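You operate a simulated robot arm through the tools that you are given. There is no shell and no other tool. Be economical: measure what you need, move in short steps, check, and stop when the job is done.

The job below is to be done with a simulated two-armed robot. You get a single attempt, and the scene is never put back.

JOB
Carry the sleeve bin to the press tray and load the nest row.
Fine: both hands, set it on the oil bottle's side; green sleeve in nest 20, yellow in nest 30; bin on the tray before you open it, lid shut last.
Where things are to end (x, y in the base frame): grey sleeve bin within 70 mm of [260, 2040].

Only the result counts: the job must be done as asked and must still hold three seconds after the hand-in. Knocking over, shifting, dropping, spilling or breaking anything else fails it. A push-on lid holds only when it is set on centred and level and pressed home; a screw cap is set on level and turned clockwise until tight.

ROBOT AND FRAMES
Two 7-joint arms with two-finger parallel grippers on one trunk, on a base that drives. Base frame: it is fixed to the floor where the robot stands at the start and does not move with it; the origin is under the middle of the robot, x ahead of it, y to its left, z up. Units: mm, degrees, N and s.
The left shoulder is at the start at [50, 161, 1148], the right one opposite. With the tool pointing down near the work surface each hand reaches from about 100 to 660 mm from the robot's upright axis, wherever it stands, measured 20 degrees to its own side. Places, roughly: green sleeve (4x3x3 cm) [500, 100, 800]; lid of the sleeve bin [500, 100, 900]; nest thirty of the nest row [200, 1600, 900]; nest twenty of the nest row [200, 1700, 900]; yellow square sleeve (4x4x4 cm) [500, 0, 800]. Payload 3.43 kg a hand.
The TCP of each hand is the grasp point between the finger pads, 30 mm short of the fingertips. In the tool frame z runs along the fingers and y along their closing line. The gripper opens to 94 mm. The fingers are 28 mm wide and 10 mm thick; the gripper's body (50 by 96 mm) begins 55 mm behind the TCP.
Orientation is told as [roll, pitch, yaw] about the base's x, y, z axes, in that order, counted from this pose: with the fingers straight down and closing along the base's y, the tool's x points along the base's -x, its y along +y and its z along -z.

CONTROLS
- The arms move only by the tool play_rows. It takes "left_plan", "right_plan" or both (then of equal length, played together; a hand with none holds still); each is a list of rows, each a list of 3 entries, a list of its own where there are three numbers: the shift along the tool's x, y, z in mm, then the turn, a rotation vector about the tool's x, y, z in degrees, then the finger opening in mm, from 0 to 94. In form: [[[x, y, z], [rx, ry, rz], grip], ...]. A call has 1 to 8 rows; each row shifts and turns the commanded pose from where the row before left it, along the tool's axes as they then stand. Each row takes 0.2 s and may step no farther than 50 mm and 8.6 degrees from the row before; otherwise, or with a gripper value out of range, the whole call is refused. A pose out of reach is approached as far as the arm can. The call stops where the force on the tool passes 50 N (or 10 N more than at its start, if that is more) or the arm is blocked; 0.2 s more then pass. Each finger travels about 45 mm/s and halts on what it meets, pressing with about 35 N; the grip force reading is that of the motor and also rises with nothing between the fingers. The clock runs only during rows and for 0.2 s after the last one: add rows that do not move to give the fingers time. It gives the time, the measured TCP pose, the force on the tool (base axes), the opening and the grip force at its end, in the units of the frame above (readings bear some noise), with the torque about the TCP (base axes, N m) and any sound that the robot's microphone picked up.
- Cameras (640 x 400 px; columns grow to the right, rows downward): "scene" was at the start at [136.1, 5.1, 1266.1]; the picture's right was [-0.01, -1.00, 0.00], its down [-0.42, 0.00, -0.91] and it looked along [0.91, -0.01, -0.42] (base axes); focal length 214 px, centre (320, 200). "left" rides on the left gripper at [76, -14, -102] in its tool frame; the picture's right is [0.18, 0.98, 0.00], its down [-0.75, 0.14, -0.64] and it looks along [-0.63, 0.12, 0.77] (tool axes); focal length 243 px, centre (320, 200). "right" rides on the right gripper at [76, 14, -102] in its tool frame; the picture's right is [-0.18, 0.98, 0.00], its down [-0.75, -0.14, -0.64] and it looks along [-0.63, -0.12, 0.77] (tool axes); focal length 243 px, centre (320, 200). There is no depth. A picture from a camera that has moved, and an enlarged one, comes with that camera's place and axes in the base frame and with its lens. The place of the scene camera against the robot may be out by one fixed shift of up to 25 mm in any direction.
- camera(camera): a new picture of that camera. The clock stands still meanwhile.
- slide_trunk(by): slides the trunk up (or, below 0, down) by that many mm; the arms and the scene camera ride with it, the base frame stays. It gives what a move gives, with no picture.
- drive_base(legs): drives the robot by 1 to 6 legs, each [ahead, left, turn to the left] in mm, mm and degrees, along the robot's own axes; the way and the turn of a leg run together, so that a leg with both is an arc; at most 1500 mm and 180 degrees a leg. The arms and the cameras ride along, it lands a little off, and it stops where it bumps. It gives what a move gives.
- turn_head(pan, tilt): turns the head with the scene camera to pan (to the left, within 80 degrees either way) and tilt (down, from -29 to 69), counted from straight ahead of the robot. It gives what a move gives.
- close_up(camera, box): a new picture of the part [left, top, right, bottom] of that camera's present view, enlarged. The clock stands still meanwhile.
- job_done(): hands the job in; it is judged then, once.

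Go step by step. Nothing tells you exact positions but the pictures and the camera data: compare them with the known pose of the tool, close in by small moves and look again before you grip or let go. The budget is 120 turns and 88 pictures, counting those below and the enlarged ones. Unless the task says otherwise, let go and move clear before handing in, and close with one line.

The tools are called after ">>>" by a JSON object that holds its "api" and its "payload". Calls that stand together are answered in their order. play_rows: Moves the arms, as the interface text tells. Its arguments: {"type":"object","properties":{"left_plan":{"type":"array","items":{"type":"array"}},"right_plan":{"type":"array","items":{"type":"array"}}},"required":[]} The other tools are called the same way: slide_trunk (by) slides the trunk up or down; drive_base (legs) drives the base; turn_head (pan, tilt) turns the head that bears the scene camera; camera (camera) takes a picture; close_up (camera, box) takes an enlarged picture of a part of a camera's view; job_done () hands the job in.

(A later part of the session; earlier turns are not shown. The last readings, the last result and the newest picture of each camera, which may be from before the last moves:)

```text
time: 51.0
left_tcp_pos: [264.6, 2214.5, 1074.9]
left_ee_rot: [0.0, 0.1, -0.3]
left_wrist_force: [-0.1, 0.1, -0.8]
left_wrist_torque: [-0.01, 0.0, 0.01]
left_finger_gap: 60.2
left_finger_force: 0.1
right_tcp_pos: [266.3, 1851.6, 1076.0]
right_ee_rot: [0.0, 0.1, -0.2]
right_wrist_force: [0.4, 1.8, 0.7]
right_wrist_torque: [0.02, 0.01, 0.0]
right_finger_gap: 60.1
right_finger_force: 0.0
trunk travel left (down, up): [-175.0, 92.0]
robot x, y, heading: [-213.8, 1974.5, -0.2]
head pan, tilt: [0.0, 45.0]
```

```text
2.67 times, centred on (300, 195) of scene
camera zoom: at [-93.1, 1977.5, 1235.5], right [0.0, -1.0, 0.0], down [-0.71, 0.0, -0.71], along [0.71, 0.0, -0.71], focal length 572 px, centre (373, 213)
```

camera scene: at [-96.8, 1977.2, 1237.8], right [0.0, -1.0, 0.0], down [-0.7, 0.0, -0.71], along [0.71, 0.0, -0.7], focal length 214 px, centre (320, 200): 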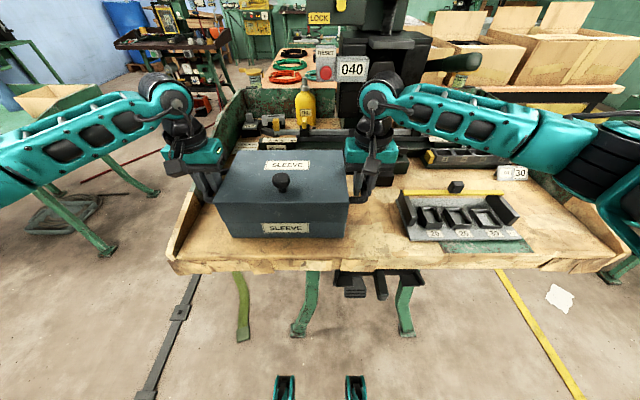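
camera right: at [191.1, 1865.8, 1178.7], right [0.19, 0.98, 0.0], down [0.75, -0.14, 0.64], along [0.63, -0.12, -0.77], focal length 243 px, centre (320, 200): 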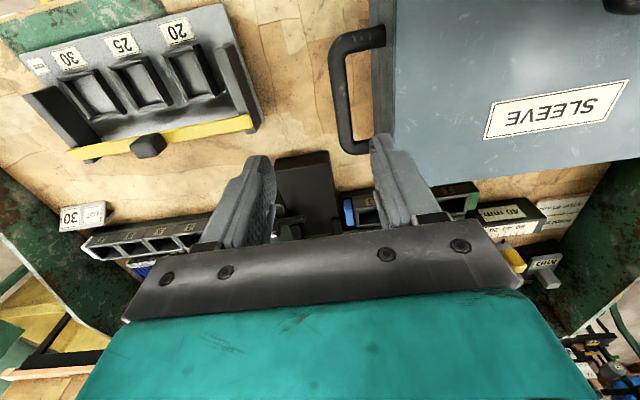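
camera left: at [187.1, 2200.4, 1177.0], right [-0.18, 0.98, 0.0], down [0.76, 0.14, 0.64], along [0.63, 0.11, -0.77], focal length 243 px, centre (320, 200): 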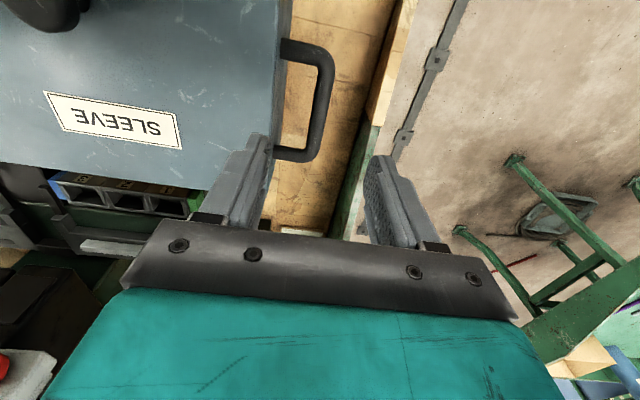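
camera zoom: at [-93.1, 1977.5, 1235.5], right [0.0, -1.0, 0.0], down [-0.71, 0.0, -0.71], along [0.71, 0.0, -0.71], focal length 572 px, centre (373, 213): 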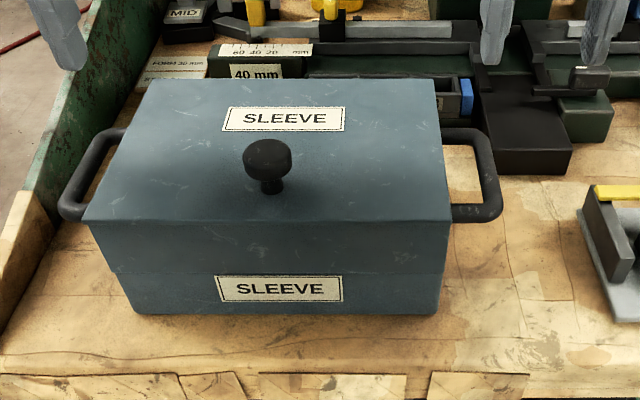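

The knob sits off-centre, about 50 mm toward the robot from the lid's middle (near (215, 2045, 990)). I'll turn the left hand by 90° so the fingers close along x, which resists the lid's tilt when lifting.

>>> {"api": "play_rows", "payload": {"left_plan": [[[0, 0, -3], [0, 0, 8.5], 60], [[0, 0, -3], [0, 0, 8.5], 60], [[0, 0, -3], [0, 0, 8.5], 60], [[0, 0, -3], [0, 0, 8.5], 60], [[0, 0, -3], [0, 0, 8.5], 60], [[0, 0, 0], [0, 0, 8.5], 60], [[0, 0, 0], [0, 0, 8.5], 60], [[0, 0, 0], [0, 0, 8.5], 60]]}}

>>> {"api": "play_rows", "payload": {"left_plan": [[[0, 0, 0], [0, 0, 8], 60], [[0, 0, 0], [0, 0, 8], 60], [[0, 0, 0], [0, 0, 6], 60], [[-40, -10, 0], [0, 0, 0], 60], [[-40, -20, 0], [0, 0, 0], 60], [[-30, -18, 0], [0, 0, 0], 60]]}}

>>> {"api": "camera", "payload": {"camera": "left"}}

>>> {"api": "camera", "payload": {"camera": "scene"}}

```text
time: 52.8
left_tcp_pos: [256.5, 2201.9, 1081.6]
left_ee_rot: [-0.3, -0.2, -41.8]
left_wrist_force: [-0.5, 0.2, -0.1]
left_wrist_torque: [-0.02, 0.02, -0.02]
left_finger_gap: 60.2
left_finger_force: 0.2
left hand out of reach, approached as far as the arm can: row 5, 6, 7, 8
right_tcp_pos: [266.1, 1851.7, 1074.9]
right_ee_rot: [0.0, 0.1, -0.2]
right_wrist_force: [-0.1, 0.4, -0.7]
right_wrist_torque: [-0.01, 0.02, -0.01]
right_finger_gap: 60.1
right_finger_force: 0.0
trunk travel left (down, up): [-175.0, 92.0]
robot x, y, heading: [-213.1, 1973.8, -0.4]
head pan, tilt: [0.0, 45.0]
```

```text
time: 54.2
left_tcp_pos: [308.4, 2092.0, 1082.2]
left_ee_rot: [-0.3, -0.1, -41.8]
left_wrist_force: [0.1, 0.5, -0.3]
left_wrist_torque: [-0.02, 0.0, 0.01]
left_finger_gap: 60.1
left_finger_force: 0.0
left hand out of reach, approached as far as the arm can: row 1, 2, 3
right_tcp_pos: [267.5, 1850.8, 1075.0]
right_ee_rot: [0.0, 0.1, -0.1]
right_wrist_force: [-0.5, -0.7, -0.3]
right_wrist_torque: [0.02, 0.04, -0.02]
right_finger_gap: 59.9
right_finger_force: 0.0
trunk travel left (down, up): [-175.0, 92.0]
robot x, y, heading: [-216.9, 1974.4, -0.4]
head pan, tilt: [0.0, 45.0]
```

```text
56 pictures are left
camera left: at [241.6, 2132.4, 1185.8], right [0.52, 0.86, 0.0], down [0.66, -0.39, 0.64], along [0.55, -0.34, -0.77], focal length 243 px, centre (320, 200)
```

left: 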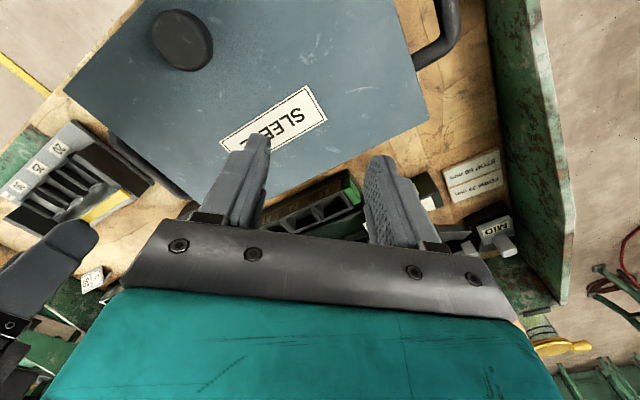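

```text
55 pictures are left
camera scene: at [-92.7, 1977.4, 1235.5], right [0.0, -1.0, 0.0], down [-0.71, 0.0, -0.71], along [0.71, 0.0, -0.71], focal length 214 px, centre (320, 200)
```

scene: 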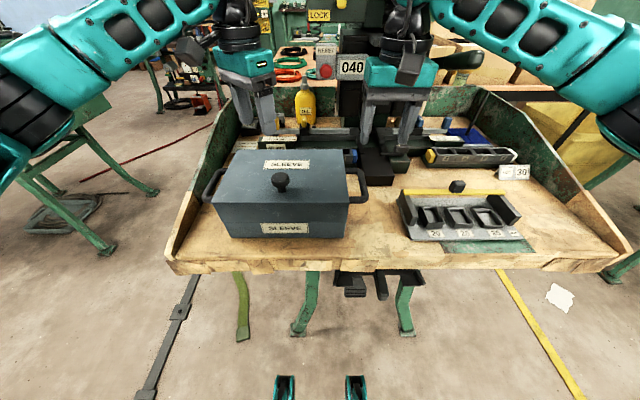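

The wrist stops at -42° yaw that way. I'll turn the other way toward +90° instead.

>>> {"api": "play_rows", "payload": {"left_plan": [[[0, 0, 0], [0, 0, -8.5], 60], [[0, 0, 0], [0, 0, -8.5], 60], [[0, 0, 0], [0, 0, -8.5], 60], [[0, 0, 0], [0, 0, -8.5], 60], [[0, 0, 0], [0, 0, -8.5], 60], [[0, 0, 0], [0, 0, -8.5], 60], [[0, 0, 0], [0, 0, -8.5], 60], [[0, 0, 0], [0, 0, -8.5], 60]]}}

>>> {"api": "play_rows", "payload": {"left_plan": [[[0, 0, 0], [0, 0, -8.5], 60], [[0, 0, 0], [0, 0, -8.5], 60], [[0, 0, 0], [0, 0, -8.5], 60], [[0, 0, 0], [0, 0, -8.5], 60], [[0, 0, 0], [0, 0, -8.5], 60], [[0, 0, 0], [0, 0, -8.5], 60], [[0, 0, 0], [0, 0, -8.5], 60], [[0, 0, 0], [0, 0, -4], 60]]}}

```text
time: 56.0
left_tcp_pos: [306.7, 2092.1, 1082.6]
left_ee_rot: [-0.2, 0.1, 26.4]
left_wrist_force: [-0.2, 0.5, 0.2]
left_wrist_torque: [-0.01, -0.01, 0.06]
left_finger_gap: 59.8
left_finger_force: 0.1
right_tcp_pos: [267.0, 1852.3, 1076.1]
right_ee_rot: [0.0, 0.1, -0.2]
right_wrist_force: [0.8, -0.6, 0.3]
right_wrist_torque: [0.01, 0.01, 0.0]
right_finger_gap: 60.0
right_finger_force: 0.1
trunk travel left (down, up): [-175.0, 92.0]
robot x, y, heading: [-215.8, 1972.3, -0.5]
head pan, tilt: [0.0, 45.0]
```

```text
time: 57.8
left_tcp_pos: [308.1, 2092.9, 1083.8]
left_ee_rot: [0.0, 0.4, 89.8]
left_wrist_force: [0.5, -1.0, -0.2]
left_wrist_torque: [0.01, -0.01, -0.03]
left_finger_gap: 60.0
left_finger_force: 0.0
right_tcp_pos: [266.6, 1851.9, 1076.2]
right_ee_rot: [0.0, 0.2, -0.2]
right_wrist_force: [-0.3, -0.5, 0.0]
right_wrist_torque: [0.01, -0.01, -0.01]
right_finger_gap: 60.0
right_finger_force: 0.0
trunk travel left (down, up): [-175.0, 92.0]
robot x, y, heading: [-215.4, 1972.8, -0.4]
head pan, tilt: [0.0, 45.0]
```

The hand reached +90°. I'll move it over the knob, shift the right hand a little aside, and look.

>>> {"api": "play_rows", "payload": {"left_plan": [[[10, 25, 0], [0, 0, 0], 60], [[14, 25, 0], [0, 0, 0], 60], [[14, 25, 0], [0, 0, 0], 60], [[10, 17, 0], [0, 0, 0], 60]], "right_plan": [[[0, -20, 0], [0, 0, 0], 60], [[0, -20, 0], [0, 0, 0], 60], [[0, -20, 0], [0, 0, 0], 60], [[0, 0, 0], [0, 0, 0], 60]]}}

>>> {"api": "camera", "payload": {"camera": "left"}}

>>> {"api": "camera", "payload": {"camera": "scene"}}

```text
time: 58.8
left_tcp_pos: [214.7, 2045.1, 1083.1]
left_ee_rot: [0.0, 0.3, 89.7]
left_wrist_force: [-0.5, 0.6, 0.9]
left_wrist_torque: [0.0, 0.01, -0.01]
left_finger_gap: 60.0
left_finger_force: 0.0
right_tcp_pos: [264.6, 1792.7, 1075.8]
right_ee_rot: [0.0, 0.0, -0.2]
right_wrist_force: [-0.2, -0.2, -1.1]
right_wrist_torque: [0.01, 0.0, -0.02]
right_finger_gap: 60.2
right_finger_force: 0.1
trunk travel left (down, up): [-175.0, 92.0]
robot x, y, heading: [-218.2, 1972.3, -0.2]
head pan, tilt: [0.0, 45.0]
```

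```text
54 pictures are left
camera left: at [228.0, 1969.5, 1187.0], right [-0.98, -0.18, 0.0], down [-0.14, 0.76, 0.64], along [-0.12, 0.63, -0.77], focal length 243 px, centre (320, 200)
```

left: 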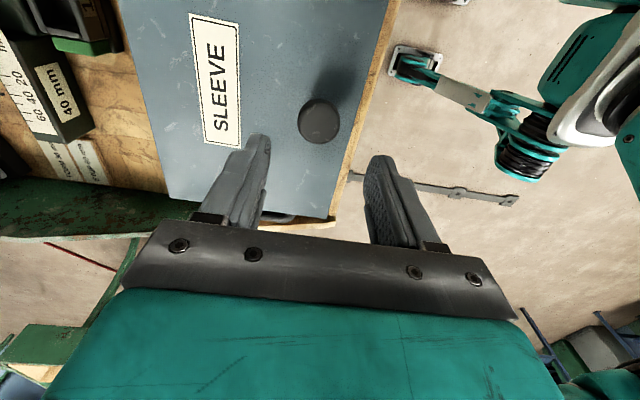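

```text
53 pictures are left
camera scene: at [-92.8, 1977.9, 1235.6], right [0.0, -1.0, 0.0], down [-0.71, 0.0, -0.71], along [0.71, 0.0, -0.71], focal length 214 px, centre (320, 200)
```

scene: 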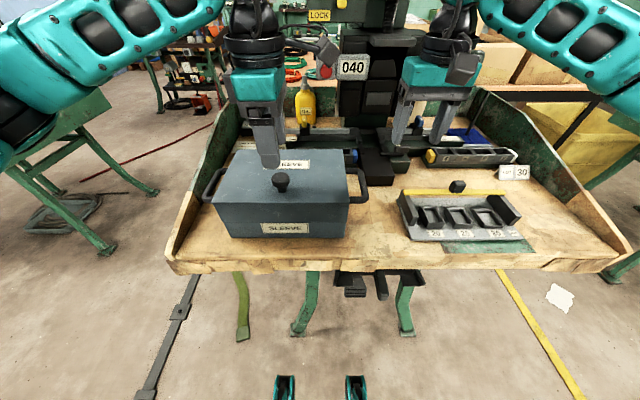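

The knob is centred under the hand. I'll descend to z ~1001 and check.

>>> {"api": "play_rows", "payload": {"left_plan": [[[0, 0, 20], [0, 0, 0], 60], [[0, 0, 20], [0, 0, 0], 60], [[0, 0, 20], [0, 0, 0], 60], [[0, 0, 12], [0, 0, 0], 60], [[0, 0, 10], [0, 0, 0], 60]]}}

>>> {"api": "close_up", "payload": {"camera": "scene", "box": [190, 110, 390, 250]}}

>>> {"api": "camera", "payload": {"camera": "left"}}

```text
time: 60.0
left_tcp_pos: [214.9, 2045.4, 1001.5]
left_ee_rot: [-0.1, 0.3, 89.7]
left_wrist_force: [1.1, 0.3, 4.4]
left_wrist_torque: [0.09, 0.0, 0.05]
left_finger_gap: 59.8
left_finger_force: 0.1
right_tcp_pos: [264.9, 1793.1, 1076.2]
right_ee_rot: [-0.1, 0.1, -0.2]
right_wrist_force: [0.3, 1.3, 0.1]
right_wrist_torque: [-0.02, 0.0, 0.03]
right_finger_gap: 60.2
right_finger_force: 0.1
trunk travel left (down, up): [-175.0, 92.0]
robot x, y, heading: [-217.9, 1976.0, -0.3]
head pan, tilt: [0.0, 45.0]
```

```text
2.86 times, centred on (290, 180) of scene
camera zoom: at [-93.1, 1977.9, 1235.7], right [0.0, -1.0, 0.0], down [-0.71, 0.0, -0.71], along [0.71, 0.0, -0.71], focal length 613 px, centre (406, 257)
```

zoom: 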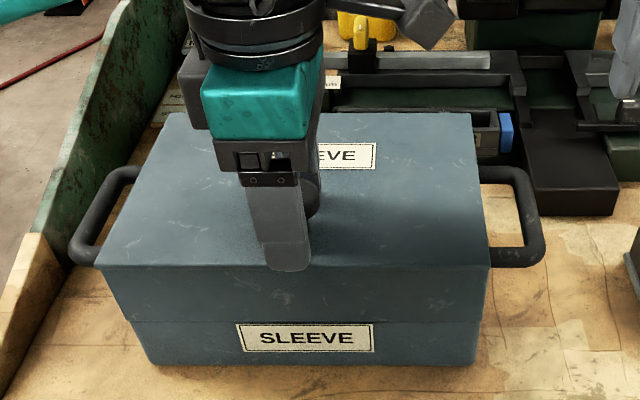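

```text
51 pictures are left
camera left: at [228.3, 1969.2, 1105.2], right [-0.98, -0.18, 0.0], down [-0.14, 0.76, 0.64], along [-0.11, 0.63, -0.77], focal length 243 px, centre (320, 200)
```

left: 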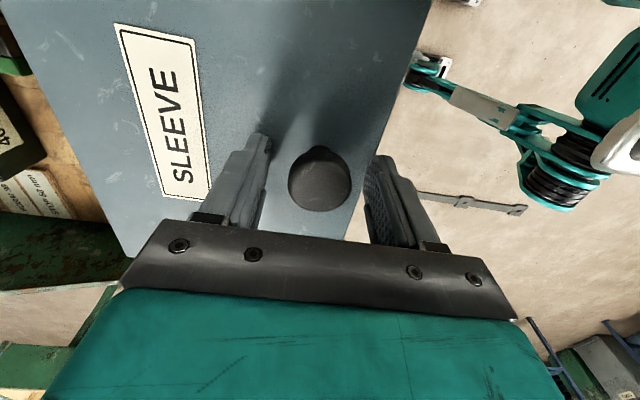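

The fingers straddle the knob with the tips just touching the lid. I'll rise 2 mm and close.

>>> {"api": "play_rows", "payload": {"left_plan": [[[0, 0, -2], [0, 0, 0], 45], [[0, 0, 0], [0, 0, 0], 28], [[0, 0, 0], [0, 0, 0], 10], [[0, 0, 0], [0, 0, 0], 0], [[0, 0, 0], [0, 0, 0], 0], [[0, 0, 0], [0, 0, 0], 0]]}}

```text
time: 61.4
left_tcp_pos: [216.0, 2044.3, 1004.5]
left_ee_rot: [0.0, 0.3, 89.8]
left_wrist_force: [2.7, -1.4, 0.1]
left_wrist_torque: [0.03, 0.11, -0.03]
left_finger_gap: 32.7
left_finger_force: 34.8
right_tcp_pos: [264.6, 1792.8, 1075.5]
right_ee_rot: [0.0, 0.2, -0.1]
right_wrist_force: [1.0, 0.2, -0.2]
right_wrist_torque: [-0.05, -0.01, -0.01]
right_finger_gap: 59.9
right_finger_force: 0.1
trunk travel left (down, up): [-175.0, 92.0]
robot x, y, heading: [-221.3, 1973.1, -0.4]
head pan, tilt: [0.0, 45.0]
```

Knob gripped (32.7 mm). I'll lift gently and see whether the lid comes off.

>>> {"api": "play_rows", "payload": {"left_plan": [[[0, 0, -3], [0, 0, 0], 0], [[0, 0, -3], [0, 0, 0], 0], [[0, 0, -3], [0, 0, 0], 0], [[0, 0, -3], [0, 0, 0], 0], [[0, 0, 0], [0, 0, 0], 0]]}}

>>> {"api": "close_up", "payload": {"camera": "scene", "box": [190, 110, 390, 250]}}

```text
time: 62.6
left_tcp_pos: [215.6, 2045.5, 1013.7]
left_ee_rot: [0.1, 0.2, 89.7]
left_wrist_force: [5.4, 0.9, -0.2]
left_wrist_torque: [0.23, 0.47, 0.0]
left_finger_gap: 32.5
left_finger_force: 34.6
right_tcp_pos: [266.1, 1791.5, 1075.4]
right_ee_rot: [0.1, 0.2, -0.2]
right_wrist_force: [0.0, -0.2, -0.4]
right_wrist_torque: [-0.01, -0.05, -0.01]
right_finger_gap: 60.3
right_finger_force: 0.1
trunk travel left (down, up): [-175.0, 92.0]
robot x, y, heading: [-217.1, 1973.3, -0.5]
head pan, tilt: [0.0, 45.0]
```

```text
2.86 times, centred on (290, 180) of scene
camera zoom: at [-91.7, 1978.1, 1235.4], right [0.0, -1.0, 0.0], down [-0.71, 0.0, -0.71], along [0.71, 0.0, -0.71], focal length 613 px, centre (406, 257)
```

zoom: 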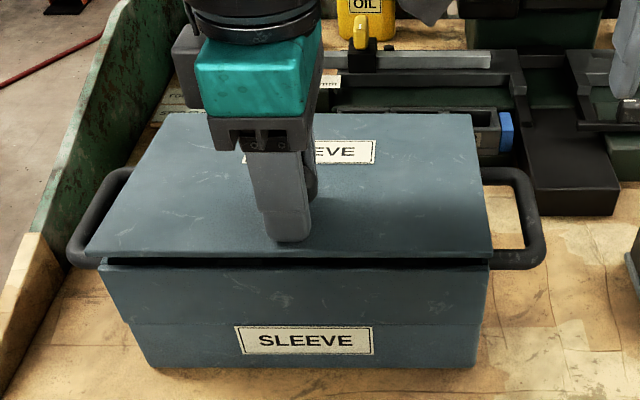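

The lid's front edge has risen while its back edge has not: it may be hinged at the back or just tilting in the grip. I'll lift a bit more and look.

>>> {"api": "play_rows", "payload": {"left_plan": [[[0, -1, -4], [0, 0, 0], 0], [[0, -1, -4], [0, 0, 0], 0], [[0, -1, -4], [0, 0, 0], 0], [[0, 0, 0], [0, 0, 0], 0]]}}

>>> {"api": "close_up", "payload": {"camera": "scene", "box": [190, 110, 390, 250]}}

>>> {"api": "close_up", "payload": {"camera": "right", "box": [320, 0, 640, 240]}}

```text
time: 63.6
left_tcp_pos: [218.5, 2044.9, 1027.1]
left_ee_rot: [0.1, 0.4, 89.7]
left_wrist_force: [3.4, 4.6, -0.1]
left_wrist_torque: [0.33, 0.63, -0.07]
left_finger_gap: 33.0
left_finger_force: 35.3
right_tcp_pos: [266.4, 1793.4, 1075.8]
right_ee_rot: [0.0, 0.1, -0.2]
right_wrist_force: [0.0, 0.0, 0.0]
right_wrist_torque: [-0.01, -0.01, -0.01]
right_finger_gap: 59.8
right_finger_force: 0.1
trunk travel left (down, up): [-175.0, 92.0]
robot x, y, heading: [-220.9, 1972.6, -0.3]
head pan, tilt: [0.0, 45.0]
```

```text
2.86 times, centred on (290, 180) of scene
camera zoom: at [-91.9, 1978.6, 1235.5], right [0.0, -1.0, 0.0], down [-0.71, 0.0, -0.71], along [0.71, 0.0, -0.71], focal length 613 px, centre (406, 257)
```

zoom: 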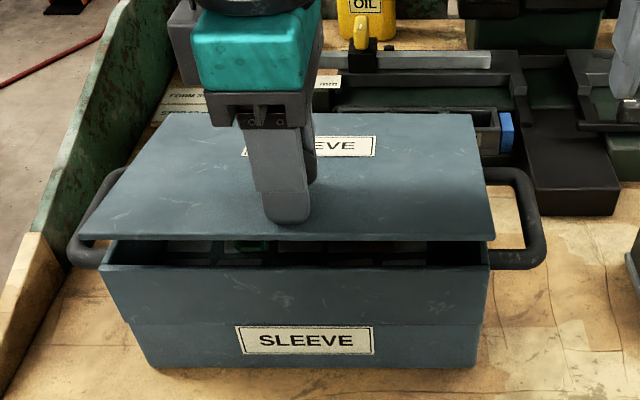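

```text
1.67 times, centred on (480, 120) of right
camera zoom: at [191.0, 1807.8, 1178.8], right [0.19, 0.98, 0.0], down [0.75, -0.14, 0.64], along [0.63, -0.12, -0.77], focal length 404 px, centre (53, 333)
```

zoom: 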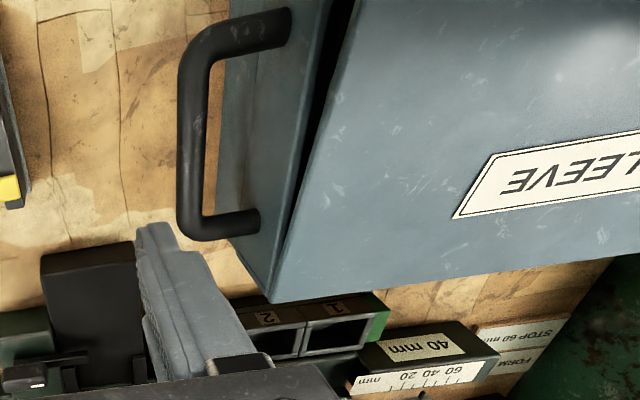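

The lid is hinged along the back edge, with the handles on the bin body. I'll swing it up along the hinge arc with the tool pitching along, to roughly 40°.

>>> {"api": "play_rows", "payload": {"left_plan": [[[0, -7, -13.4], [-6, 0, 0], 0], [[0, -7, -13.4], [-6, 0, 0], 0], [[0, -7, -13.4], [-6, 0, 0], 0], [[0, 0, 0], [0, 0, 0], 0]]}}

>>> {"api": "close_up", "payload": {"camera": "scene", "box": [170, 80, 410, 250]}}

```text
time: 64.6
left_tcp_pos: [241.0, 2045.6, 1064.9]
left_ee_rot: [18.0, 0.5, 89.6]
left_wrist_force: [-2.2, 0.3, 5.3]
left_wrist_torque: [-0.36, -0.37, 0.08]
left_finger_gap: 32.6
left_finger_force: 35.2
right_tcp_pos: [265.0, 1793.6, 1076.1]
right_ee_rot: [0.0, 0.0, -0.3]
right_wrist_force: [0.6, 0.3, 0.2]
right_wrist_torque: [0.01, -0.02, 0.01]
right_finger_gap: 60.2
right_finger_force: 0.0
trunk travel left (down, up): [-175.0, 92.0]
robot x, y, heading: [-217.5, 1971.7, -0.2]
head pan, tilt: [0.0, 45.0]
```

```text
2.35 times, centred on (290, 165) of scene
camera zoom: at [-93.5, 1977.9, 1235.7], right [0.0, -1.0, 0.0], down [-0.71, 0.0, -0.71], along [0.71, 0.0, -0.71], focal length 505 px, centre (391, 282)
```

zoom: 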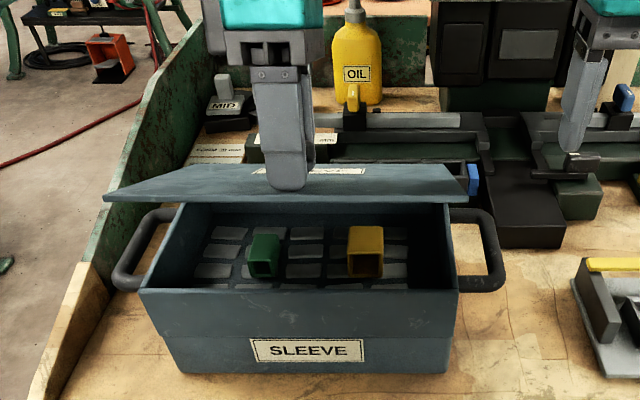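

It opens smoothly and shows the green and yellow sleeves inside. I'll continue the arc as far as the wrist allows.

>>> {"api": "play_rows", "payload": {"left_plan": [[[0, -7, -13.4], [-6, 0, 0], 0], [[0, -7, -13.4], [-6, 0, 0], 0], [[0, -7, -13.4], [-6, 0, 0], 0], [[0, -7, -13.4], [-6, 0, 0], 0], [[0, -7, -13.4], [-6, 0, 0], 0], [[0, 0, 0], [0, 0, 0], 0]]}}

>>> {"api": "camera", "payload": {"camera": "scene"}}

```text
time: 66.0
left_tcp_pos: [231.3, 2055.5, 1065.5]
left_ee_rot: [48.0, 0.3, 89.8]
left_wrist_force: [7.7, -3.0, -1.6]
left_wrist_torque: [-0.22, -0.62, 0.18]
left_finger_gap: 33.0
left_finger_force: 35.0
left hand out of reach, approached as far as the arm can: row 3, 4, 5
right_tcp_pos: [266.1, 1794.2, 1075.3]
right_ee_rot: [0.0, 0.1, -0.1]
right_wrist_force: [-0.5, 0.9, -0.8]
right_wrist_torque: [-0.02, -0.04, 0.01]
right_finger_gap: 60.1
right_finger_force: 0.1
trunk travel left (down, up): [-175.0, 92.0]
robot x, y, heading: [-215.5, 1969.4, -0.2]
head pan, tilt: [0.0, 45.0]
```

```text
46 pictures are left
camera scene: at [-91.8, 1977.8, 1235.3], right [0.0, -1.0, 0.0], down [-0.71, 0.0, -0.71], along [0.71, 0.0, -0.71], focal length 214 px, centre (320, 200)
```

scene: 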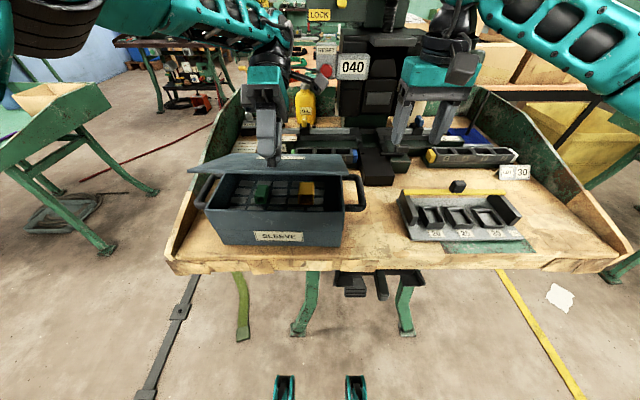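

The wrist limits out at that pitch. I'll ease the pitch back to 30° while moving further up the arc.

>>> {"api": "play_rows", "payload": {"left_plan": [[[3.2, -3.2, -12.9], [6, 0, 0], 0], [[3.2, -4.5, -12.5], [6, 0, 0], 0], [[3.1, -5.8, -12], [6, 0, 0], 0], [[0, 0, 0], [0, 0, 0], 0]]}}

```text
time: 67.0
left_tcp_pos: [262.0, 2046.0, 1087.1]
left_ee_rot: [29.9, 0.4, 89.7]
left_wrist_force: [-7.7, 2.5, 2.2]
left_wrist_torque: [-0.01, 0.55, 0.03]
left_finger_gap: 33.0
left_finger_force: 35.5
right_tcp_pos: [264.5, 1792.9, 1078.0]
right_ee_rot: [0.0, -0.1, -0.3]
right_wrist_force: [-0.5, 0.5, 0.0]
right_wrist_torque: [0.0, -0.01, -0.02]
right_finger_gap: 60.1
right_finger_force: 0.1
trunk travel left (down, up): [-175.0, 92.0]
robot x, y, heading: [-221.6, 1976.5, -0.2]
head pan, tilt: [0.0, 45.0]
```

Good, the lid is at about 40°. I'll continue up the arc with the pitch held at 30°.

>>> {"api": "play_rows", "payload": {"left_plan": [[[0, -4.9, -12.2], [0, 0, 0], 0], [[0, -6.1, -11.8], [0, 0, 0], 0], [[0, -7.1, -11], [0, 0, 0], 0], [[0, -8.1, -10.5], [0, 0, 0], 0], [[0, 0, 0], [0, 0, 0], 0]]}}

>>> {"api": "camera", "payload": {"camera": "scene"}}

```text
time: 68.2
left_tcp_pos: [289.0, 2043.0, 1105.7]
left_ee_rot: [29.8, 0.4, 89.7]
left_wrist_force: [0.5, -8.0, -1.9]
left_wrist_torque: [-0.81, 0.07, 0.15]
left_finger_gap: 32.6
left_finger_force: 35.5
left hand out of reach, approached as far as the arm can: row 3, 4
right_tcp_pos: [265.5, 1792.0, 1076.2]
right_ee_rot: [0.2, -0.1, -0.2]
right_wrist_force: [-0.1, 0.0, -0.3]
right_wrist_torque: [0.0, 0.0, -0.02]
right_finger_gap: 59.9
right_finger_force: 0.1
trunk travel left (down, up): [-175.0, 92.0]
robot x, y, heading: [-217.8, 1973.4, -0.5]
head pan, tilt: [0.0, 45.0]
```

```text
45 pictures are left
camera scene: at [-93.3, 1976.5, 1235.7], right [0.0, -1.0, 0.0], down [-0.71, 0.0, -0.71], along [0.71, 0.0, -0.71], focal length 214 px, centre (320, 200)
```

scene: 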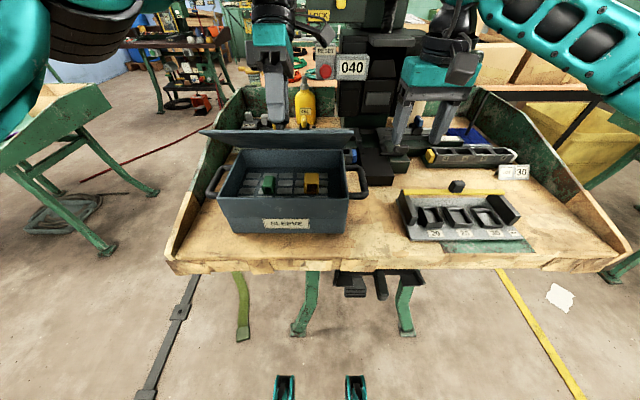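

The lid is at about 55° and the left arm is at its limit. I'll bring the right hand, fingers closed, in front of the lid's edge to take over pushing.

>>> {"api": "play_rows", "payload": {"right_plan": [[[40, 0, -10], [0, 0, 0], 40], [[40, 0, -10], [0, 0, 0], 20], [[0, 40, 0], [0, 0, 0], 0], [[0, 40, 0], [0, 0, 0], 0], [[0, 40, 0], [0, 0, 0], 0], [[0, 35, 0], [0, 0, 0], 0]]}}

>>> {"api": "close_up", "payload": {"camera": "scene", "box": [170, 80, 410, 250]}}

>>> {"api": "camera", "payload": {"camera": "right"}}

```text
time: 69.6
left_tcp_pos: [289.1, 2044.6, 1104.8]
left_ee_rot: [30.0, 0.2, 89.6]
left_wrist_force: [-3.2, -4.7, 2.5]
left_wrist_torque: [-0.27, 0.11, 0.1]
left_finger_gap: 32.7
left_finger_force: 35.0
right_tcp_pos: [185.6, 1946.1, 1096.5]
right_ee_rot: [0.1, 0.1, -0.3]
right_wrist_force: [0.6, -1.2, 0.3]
right_wrist_torque: [0.02, 0.0, 0.0]
right_finger_gap: 0.0
right_finger_force: 32.8
trunk travel left (down, up): [-175.0, 92.0]
robot x, y, heading: [-217.1, 1970.6, -0.4]
head pan, tilt: [0.0, 45.0]
```

```text
2.35 times, centred on (290, 165) of scene
camera zoom: at [-93.3, 1977.2, 1235.6], right [0.0, -1.0, 0.0], down [-0.71, 0.0, -0.71], along [0.71, 0.0, -0.71], focal length 505 px, centre (391, 282)
```

zoom: 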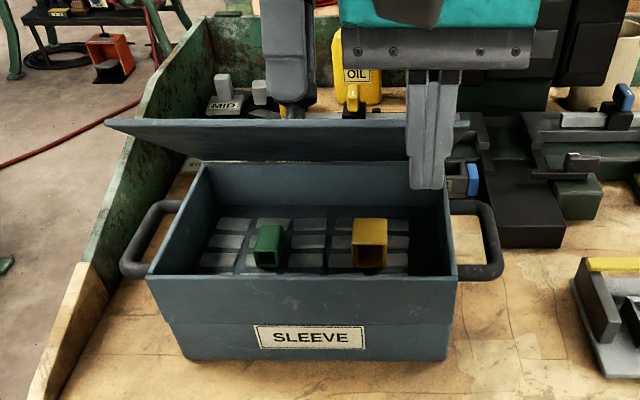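

```text
43 pictures are left
camera right: at [110.6, 1961.0, 1198.7], right [0.19, 0.98, 0.0], down [0.75, -0.15, 0.64], along [0.63, -0.12, -0.77], focal length 243 px, centre (320, 200)
```

right: 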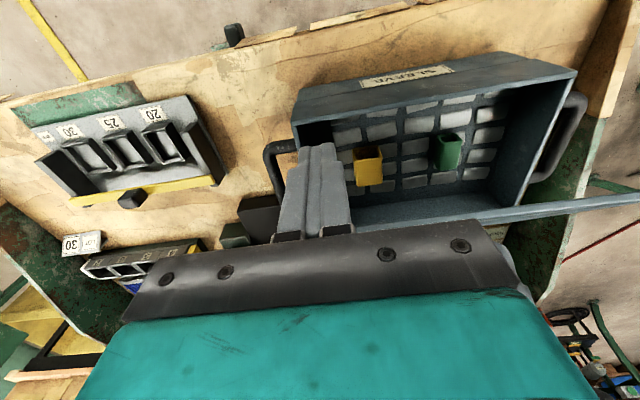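

The right fingers stand in front of the lid with clear room. I'll advance them to meet the lid edge.

>>> {"api": "play_rows", "payload": {"right_plan": [[[-12, 0, 0], [0, 0, 0], 0], [[-12, 0, 0], [0, 0, 0], 0], [[-12, 0, 0], [0, 0, 0], 0], [[-8, 0, 0], [0, 0, 0], 0], [[-6, 0, 0], [0, 0, 0], 0]]}}

>>> {"api": "close_up", "payload": {"camera": "scene", "box": [170, 80, 410, 250]}}

```text
time: 70.8
left_tcp_pos: [292.8, 2046.8, 1104.4]
left_ee_rot: [29.8, 0.0, 90.0]
left_wrist_force: [21.0, 16.7, -6.6]
left_wrist_torque: [0.1, -0.41, 0.25]
left_finger_gap: 32.7
left_finger_force: 34.4
right_tcp_pos: [235.1, 1945.5, 1096.5]
right_ee_rot: [-0.3, 0.2, -0.2]
right_wrist_force: [-21.5, -16.8, 4.2]
right_wrist_torque: [-0.23, 0.25, -0.13]
right_finger_gap: 0.1
right_finger_force: 33.2
trunk travel left (down, up): [-175.0, 92.0]
robot x, y, heading: [-220.6, 1972.6, -0.2]
head pan, tilt: [0.0, 45.0]
```

```text
2.35 times, centred on (290, 165) of scene
camera zoom: at [-92.7, 1978.2, 1235.5], right [0.0, -1.0, 0.0], down [-0.71, 0.0, -0.71], along [0.71, 0.0, -0.71], focal length 505 px, centre (391, 282)
```

zoom: 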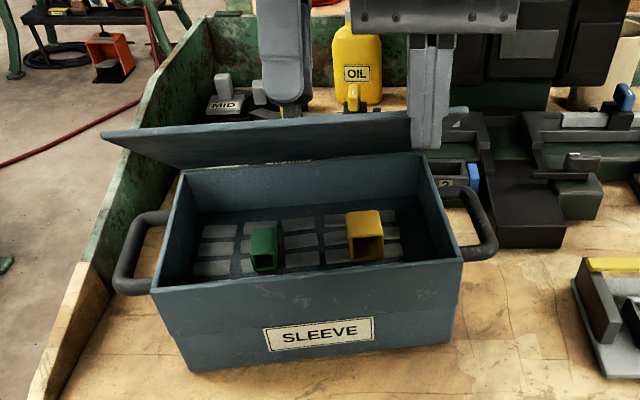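

The push against the still-held knob twisted the bin slightly. I'll back the right hand off a little, then let the left hand release the knob so the lid leans on the right fingers.

>>> {"api": "play_rows", "payload": {"right_plan": [[[5, 0, 0], [0, 0, 0], 0], [[4, 0, 0], [0, 0, 0], 0], [[0, 0, 0], [0, 0, 0], 0]]}}

>>> {"api": "play_rows", "payload": {"left_plan": [[[0, 0, 0], [0, 0, 0], 40], [[0, 0, 0], [0, 0, 0], 50], [[0, 0, 0], [0, 0, 0], 60], [[0, 0, -10], [0, 0, 0], 60], [[0, 0, -20], [0, 0, 0], 60], [[0, 0, -25], [0, 0, 0], 60]]}}

>>> {"api": "close_up", "payload": {"camera": "scene", "box": [170, 80, 410, 250]}}

```text
time: 71.6
left_tcp_pos: [289.2, 2044.6, 1104.0]
left_ee_rot: [30.2, 0.5, 89.6]
left_wrist_force: [-1.1, 1.2, -3.7]
left_wrist_torque: [0.24, 0.49, -0.4]
left_finger_gap: 32.4
left_finger_force: 35.0
right_tcp_pos: [227.8, 1947.4, 1095.2]
right_ee_rot: [0.0, 0.0, -0.3]
right_wrist_force: [-0.3, -0.2, -0.4]
right_wrist_torque: [0.04, 0.0, 0.0]
right_finger_gap: 0.4
right_finger_force: 33.0
trunk travel left (down, up): [-175.0, 92.0]
robot x, y, heading: [-221.4, 1972.9, -0.5]
head pan, tilt: [0.0, 45.0]
```

```text
time: 73.0
left_tcp_pos: [278.5, 2051.4, 1132.7]
left_ee_rot: [29.9, 0.4, 89.7]
left_wrist_force: [-0.1, 0.3, 0.2]
left_wrist_torque: [0.05, 0.01, 0.0]
left_finger_gap: 60.1
left_finger_force: 0.0
left hand out of reach, approached as far as the arm can: row 4, 5, 6
right_tcp_pos: [224.4, 1947.0, 1095.3]
right_ee_rot: [0.0, 0.0, -0.2]
right_wrist_force: [-0.6, 0.3, 0.1]
right_wrist_torque: [-0.02, -0.02, -0.02]
right_finger_gap: 0.0
right_finger_force: 33.1
trunk travel left (down, up): [-175.0, 92.0]
robot x, y, heading: [-217.7, 1973.7, -0.1]
head pan, tilt: [0.0, 45.0]
```

```text
2.35 times, centred on (290, 165) of scene
camera zoom: at [-93.5, 1978.0, 1235.7], right [0.0, -1.0, 0.0], down [-0.71, 0.0, -0.71], along [0.71, 0.0, -0.71], focal length 505 px, centre (391, 282)
```

zoom: 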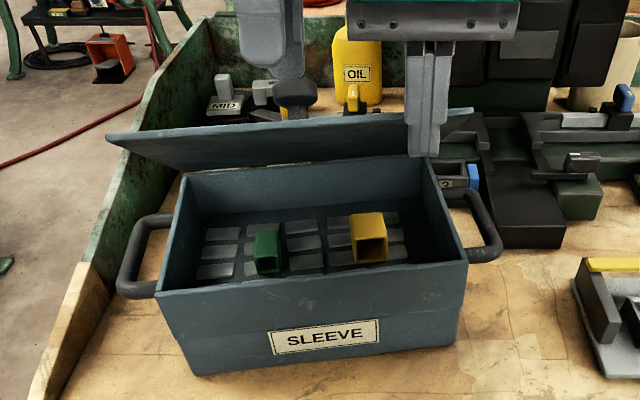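

The lid rests almost unloaded at about 55°. I'll take the left hand up and out to the left.

>>> {"api": "play_rows", "payload": {"left_plan": [[[0, 10, -11], [0, 0, 0], 60], [[0, 12, -11], [0, 0, 0], 60], [[0, 12, -11], [0, 0, 0], 60], [[-30, 12, -11], [5, 0, 0], 60], [[-40, 10, 0], [8, 0, 0], 60], [[-40, 0, 0], [8, 0, 0], 60], [[-40, 0, 0], [8, 0, 0], 60]]}}

>>> {"api": "camera", "payload": {"camera": "scene"}}

```text
time: 74.6
left_tcp_pos: [239.9, 2204.2, 1187.7]
left_ee_rot: [0.9, 0.3, 89.6]
left_wrist_force: [0.0, 0.8, -0.4]
left_wrist_torque: [-0.01, 0.02, 0.03]
left_finger_gap: 60.3
left_finger_force: 0.0
left hand out of reach, approached as far as the arm can: row 1, 2, 3
right_tcp_pos: [226.0, 1948.9, 1095.7]
right_ee_rot: [-0.1, 0.0, -0.1]
right_wrist_force: [0.6, 0.3, 0.1]
right_wrist_torque: [0.01, 0.0, 0.02]
right_finger_gap: 0.1
right_finger_force: 33.0
trunk travel left (down, up): [-175.0, 92.0]
robot x, y, heading: [-217.9, 1969.1, -0.3]
head pan, tilt: [0.0, 45.0]
```

```text
40 pictures are left
camera scene: at [-93.1, 1978.9, 1235.6], right [0.0, -1.0, 0.0], down [-0.71, 0.0, -0.71], along [0.71, 0.0, -0.71], focal length 214 px, centre (320, 200)
```

scene: 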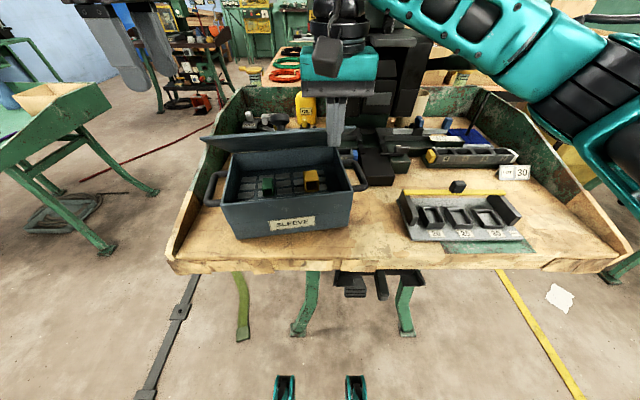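

The lid stays where it is. I'll push it further open with the right fingers in gentle steps.

>>> {"api": "play_rows", "payload": {"right_plan": [[[-12, 0, -3], [0, 0, 0], 0], [[-12, 0, -3], [0, 0, 0], 0], [[-12, 0, -3], [0, 0, 0], 0], [[-12, 0, -3], [0, 0, 0], 0], [[-12, 0, -3], [0, 0, 0], 0], [[-10, 0, -2], [0, 0, 0], 0]]}}

>>> {"api": "close_up", "payload": {"camera": "scene", "box": [170, 80, 410, 250]}}

```text
time: 76.0
left_tcp_pos: [238.0, 2203.7, 1188.9]
left_ee_rot: [0.9, 0.3, 89.6]
left_wrist_force: [0.0, -0.9, 0.4]
left_wrist_torque: [0.0, 0.01, -0.01]
left_finger_gap: 60.0
left_finger_force: 0.0
right_tcp_pos: [291.8, 1948.3, 1115.0]
right_ee_rot: [0.2, -0.1, 0.1]
right_wrist_force: [-11.1, 0.8, 13.4]
right_wrist_torque: [0.17, -0.17, 0.15]
right_finger_gap: 0.0
right_finger_force: 32.7
trunk travel left (down, up): [-175.0, 92.0]
robot x, y, heading: [-217.6, 1972.6, -0.2]
head pan, tilt: [0.0, 45.0]
```

```text
2.35 times, centred on (290, 165) of scene
camera zoom: at [-95.5, 1978.2, 1236.0], right [0.0, -1.0, 0.0], down [-0.71, 0.0, -0.71], along [0.71, 0.0, -0.71], focal length 505 px, centre (391, 282)
```

zoom: 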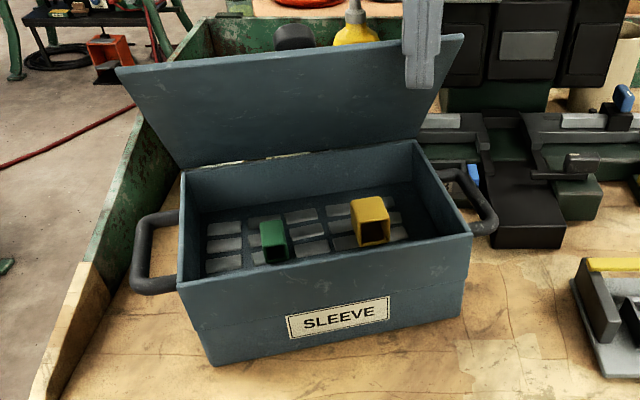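

The lid is at about 75° but pushing off-centre turns the bin. I'll move the right hand to the lid's middle and push it further there.

>>> {"api": "play_rows", "payload": {"right_plan": [[[25, 0, 0], [0, 0, 0], 0], [[0, 40, 0], [0, 0, 0], 0], [[0, 40, 0], [0, 0, 0], 0], [[0, 5, 0], [0, 0, 0], 0], [[-12, 0, -3], [0, 0, 0], 0], [[-10, 0, -2], [0, 0, 0], 0], [[-10, 0, -2], [0, 0, 0], 0], [[-10, 0, 0], [0, 0, 0], 0]]}}

>>> {"api": "play_rows", "payload": {"right_plan": [[[-10, 0, 0], [0, 0, 0], 0], [[-10, 0, 0], [0, 0, 0], 0], [[-10, 0, 0], [0, 0, 0], 0], [[-10, 0, 0], [0, 0, 0], 0]]}}

>>> {"api": "close_up", "payload": {"camera": "scene", "box": [170, 80, 410, 250]}}

```text
time: 77.8
left_tcp_pos: [237.5, 2204.5, 1189.4]
left_ee_rot: [0.7, 0.4, 89.7]
left_wrist_force: [-0.9, 0.3, 0.3]
left_wrist_torque: [0.03, 0.02, -0.01]
left_finger_gap: 59.9
left_finger_force: 0.0
right_tcp_pos: [310.0, 2033.4, 1122.5]
right_ee_rot: [0.1, -0.2, 0.1]
right_wrist_force: [-16.1, 4.8, 23.4]
right_wrist_torque: [0.27, -0.33, 0.31]
right_finger_gap: 0.0
right_finger_force: 33.6
trunk travel left (down, up): [-175.0, 92.0]
robot x, y, heading: [-216.2, 1974.9, -0.2]
head pan, tilt: [0.0, 45.0]
```

```text
time: 78.4
left_tcp_pos: [237.6, 2203.4, 1189.0]
left_ee_rot: [0.8, 0.3, 89.8]
left_wrist_force: [1.1, -0.2, 0.1]
left_wrist_torque: [0.0, 0.05, 0.0]
left_finger_gap: 60.3
left_finger_force: 0.0
right_tcp_pos: [323.5, 2037.9, 1127.2]
right_ee_rot: [0.8, -0.3, 1.2]
right_wrist_force: [-13.9, 3.6, 23.9]
right_wrist_torque: [0.36, -0.3, 0.26]
right_finger_gap: 0.0
right_finger_force: 32.8
right hand out of reach, approached as far as the arm can: row 2, 3
trunk travel left (down, up): [-175.0, 92.0]
robot x, y, heading: [-221.7, 1973.9, -0.1]
head pan, tilt: [0.0, 45.0]
stopped in row 3 (right hand): the force on the tool passed its limit at 51 N (the readings are from after the stop); the commanded pose is now the measured one
```

```text
2.35 times, centred on (290, 165) of scene
camera zoom: at [-96.2, 1977.6, 1235.7], right [0.0, -1.0, 0.0], down [-0.71, 0.0, -0.71], along [0.71, 0.0, -0.71], focal length 505 px, centre (391, 282)
```

zoom: 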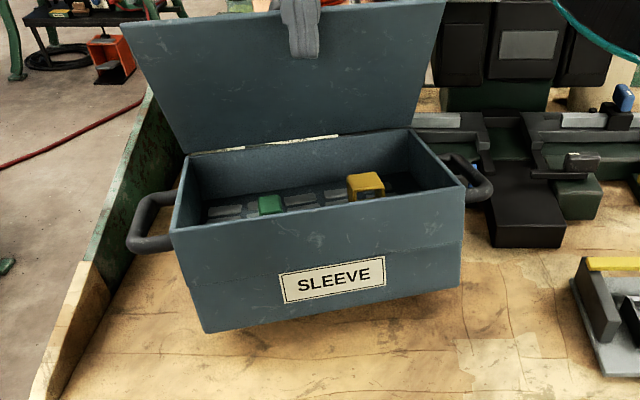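

The lid has reached its stop and the bin is starting to tip back. I'll withdraw slowly so it settles down gently.

>>> {"api": "play_rows", "payload": {"right_plan": [[[4, 0, 0], [0, 0, 0], 0], [[4, 0, 0], [0, 0, 0], 0], [[5, 0, 0], [0, 0, 0], 0], [[5, 0, 0], [0, 0, 0], 0], [[5, 0, 0], [0, 0, 0], 0], [[5, 0, 0], [0, 0, 0], 0], [[5, 0, 0], [0, 0, 0], 0]]}}

>>> {"api": "close_up", "payload": {"camera": "scene", "box": [170, 80, 410, 250]}}

```text
time: 80.0
left_tcp_pos: [238.2, 2202.7, 1188.7]
left_ee_rot: [0.9, 0.3, 89.8]
left_wrist_force: [0.2, -0.2, -0.2]
left_wrist_torque: [-0.01, -0.04, 0.0]
left_finger_gap: 60.0
left_finger_force: 0.0
right_tcp_pos: [293.0, 2033.5, 1122.9]
right_ee_rot: [0.5, 0.1, 0.5]
right_wrist_force: [-6.6, -11.0, 12.4]
right_wrist_torque: [0.16, -0.21, -0.08]
right_finger_gap: 0.0
right_finger_force: 32.9
trunk travel left (down, up): [-175.0, 92.0]
robot x, y, heading: [-221.2, 1972.0, -0.3]
head pan, tilt: [0.0, 45.0]
```

```text
2.35 times, centred on (290, 165) of scene
camera zoom: at [-94.9, 1976.8, 1235.7], right [0.0, -1.0, 0.0], down [-0.71, 0.0, -0.71], along [0.71, 0.0, -0.71], focal length 505 px, centre (391, 282)
```

zoom: 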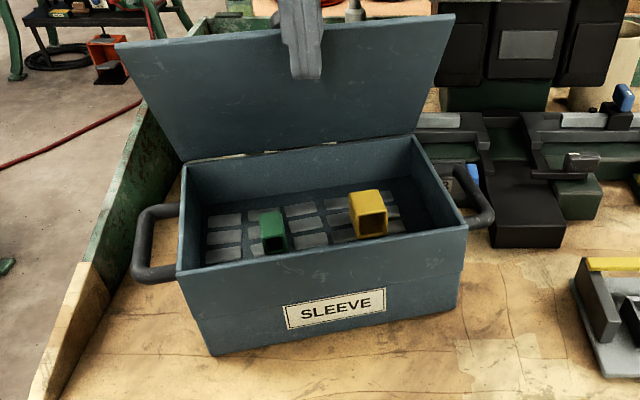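

It is settling; I'll withdraw further until the contact ends.

>>> {"api": "play_rows", "payload": {"right_plan": [[[4, 0, 0], [0, 0, 0], 0], [[4, 0, 0], [0, 0, 0], 0], [[4, 0, 0], [0, 0, 0], 0], [[4, 0, 0], [0, 0, 0], 0], [[5, 0, 0], [0, 0, 0], 0], [[10, 0, 0], [0, 0, 0], 0], [[15, 0, 0], [0, 0, 0], 0]]}}

>>> {"api": "close_up", "payload": {"camera": "scene", "box": [170, 80, 410, 250]}}

```text
time: 81.6
left_tcp_pos: [239.7, 2204.3, 1187.4]
left_ee_rot: [0.9, 0.3, 89.7]
left_wrist_force: [-0.1, 1.2, 0.1]
left_wrist_torque: [0.05, -0.02, 0.01]
left_finger_gap: 60.0
left_finger_force: 0.0
right_tcp_pos: [248.4, 2035.0, 1122.4]
right_ee_rot: [0.5, 0.0, 0.7]
right_wrist_force: [0.5, 0.4, -0.4]
right_wrist_torque: [0.01, 0.05, 0.02]
right_finger_gap: 0.0
right_finger_force: 33.0
trunk travel left (down, up): [-175.0, 92.0]
robot x, y, heading: [-220.1, 1975.7, 0.0]
head pan, tilt: [0.0, 45.0]
```

```text
2.35 times, centred on (290, 165) of scene
camera zoom: at [-93.1, 1978.2, 1235.6], right [0.0, -1.0, 0.0], down [-0.71, 0.0, -0.71], along [0.71, 0.0, -0.71], focal length 505 px, centre (391, 282)
```

zoom: 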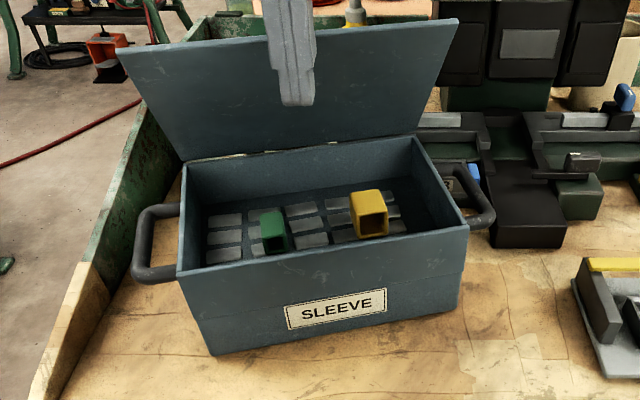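

The bin is flat again; the lid stands at about 60° and the hinge is stiff. Pushing with forward-pointing fingertips on the lid's underside will be cleaner, so I'll back off and pitch the right hand forward.

>>> {"api": "play_rows", "payload": {"right_plan": [[[30, 0, 0], [0, 0, 0], 0], [[25, 0, 0], [0, -6, 0], 0], [[0, 10, 0], [0, -8, 0], 0], [[0, 10, 0], [0, -8, 0], 0], [[0, 5, 0], [0, -8, 0], 0], [[0, 0, 0], [0, -8, 0], 0], [[0, 0, 0], [0, -7, 0], 0], [[0, 0, 0], [0, 0, 0], 0]]}}

>>> {"api": "camera", "payload": {"camera": "right"}}

>>> {"api": "camera", "payload": {"camera": "scene"}}

```text
time: 83.4
left_tcp_pos: [241.4, 2204.1, 1187.8]
left_ee_rot: [1.0, 0.2, 89.9]
left_wrist_force: [1.0, 0.2, 0.1]
left_wrist_torque: [-0.04, 0.01, -0.01]
left_finger_gap: 59.9
left_finger_force: 0.1
right_tcp_pos: [191.5, 2059.1, 1122.4]
right_ee_rot: [0.8, -45.0, 0.2]
right_wrist_force: [-0.2, 0.1, 1.1]
right_wrist_torque: [0.03, -0.03, 0.0]
right_finger_gap: 0.0
right_finger_force: 33.3
trunk travel left (down, up): [-175.0, 92.0]
robot x, y, heading: [-218.3, 1975.4, -0.3]
head pan, tilt: [0.0, 45.0]
```

```text
35 pictures are left
camera right: at [67.2, 2071.2, 1141.8], right [0.12, 0.98, 0.14], down [0.08, -0.15, 0.99], along [0.99, -0.1, -0.1], focal length 243 px, centre (320, 200)
```

right: 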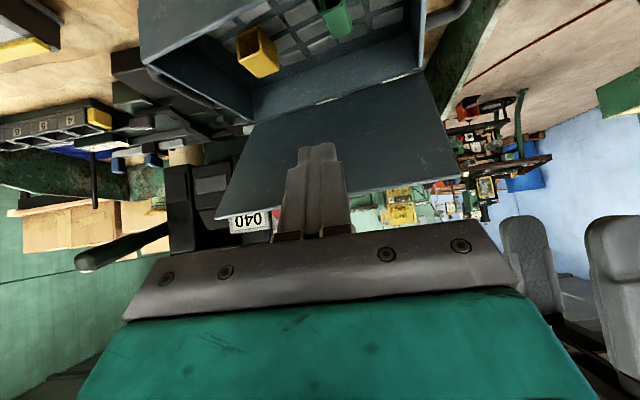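

```text
34 pictures are left
camera scene: at [-92.9, 1978.2, 1235.5], right [0.0, -1.0, 0.0], down [-0.71, 0.0, -0.71], along [0.71, 0.0, -0.71], focal length 214 px, centre (320, 200)
```

scene: 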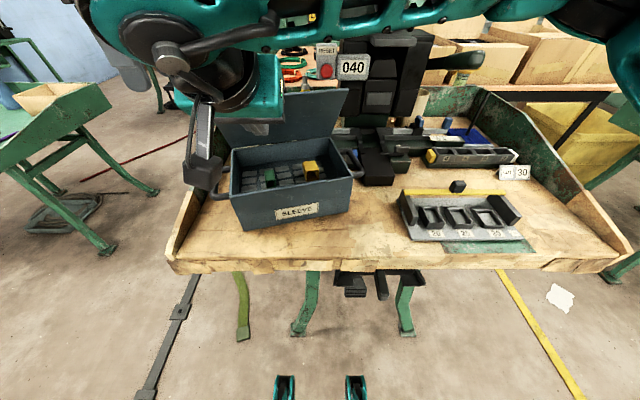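

The fingertips now point forward at the lid's underside. I'll lower slightly and move forward until contact, then look.

>>> {"api": "play_rows", "payload": {"right_plan": [[[14, 0, 14], [0, 0, 0], 0], [[-14, 0, 14], [0, 0, 0], 0], [[-14, 0, 14], [0, 0, 0], 0], [[-14, 0, 14], [0, 0, 0], 0], [[-14, 0, 14], [0, 0, 0], 0], [[-10, 0, 10], [0, 0, 0], 0], [[-10, 0, 10], [0, 0, 0], 0]]}}

>>> {"api": "play_rows", "payload": {"right_plan": [[[-8, 0, 8], [0, 0, 0], 0], [[-8, 0, 8], [0, 0, 0], 0], [[-8, 0, 7], [0, 0, 0], 0]]}}

>>> {"api": "close_up", "payload": {"camera": "scene", "box": [170, 60, 410, 250]}}

```text
time: 85.0
left_tcp_pos: [240.9, 2202.6, 1186.7]
left_ee_rot: [1.0, 0.3, 89.8]
left_wrist_force: [-1.1, -0.4, -0.9]
left_wrist_torque: [0.01, -0.01, -0.01]
left_finger_gap: 60.0
left_finger_force: 0.0
right_tcp_pos: [301.5, 2061.7, 1102.6]
right_ee_rot: [0.7, -45.0, 0.2]
right_wrist_force: [-0.2, -1.0, 0.4]
right_wrist_torque: [-0.02, -0.01, 0.03]
right_finger_gap: 0.0
right_finger_force: 33.2
trunk travel left (down, up): [-175.0, 92.0]
robot x, y, heading: [-215.8, 1971.8, -0.2]
head pan, tilt: [0.0, 45.0]
```

```text
time: 85.8
left_tcp_pos: [239.4, 2203.5, 1187.7]
left_ee_rot: [1.0, 0.4, 89.8]
left_wrist_force: [0.1, 0.0, -0.6]
left_wrist_torque: [0.02, -0.01, -0.01]
left_finger_gap: 59.7
left_finger_force: 0.1
right_tcp_pos: [334.9, 2060.7, 1103.3]
right_ee_rot: [0.8, -44.9, 0.2]
right_wrist_force: [-1.2, 0.3, 0.6]
right_wrist_torque: [-0.01, 0.01, -0.01]
right_finger_gap: 0.0
right_finger_force: 33.3
trunk travel left (down, up): [-175.0, 92.0]
robot x, y, heading: [-220.6, 1973.3, -0.3]
head pan, tilt: [0.0, 45.0]
```

```text
2.11 times, centred on (290, 155) of scene
camera zoom: at [-93.0, 1978.2, 1235.6], right [0.0, -1.0, 0.0], down [-0.71, 0.0, -0.71], along [0.71, 0.0, -0.71], focal length 452 px, centre (383, 295)
```

zoom: 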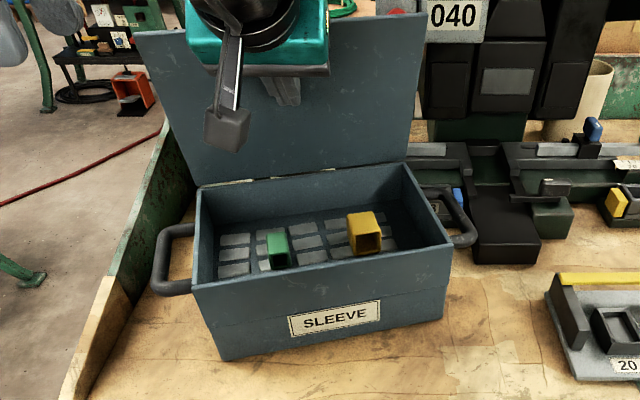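

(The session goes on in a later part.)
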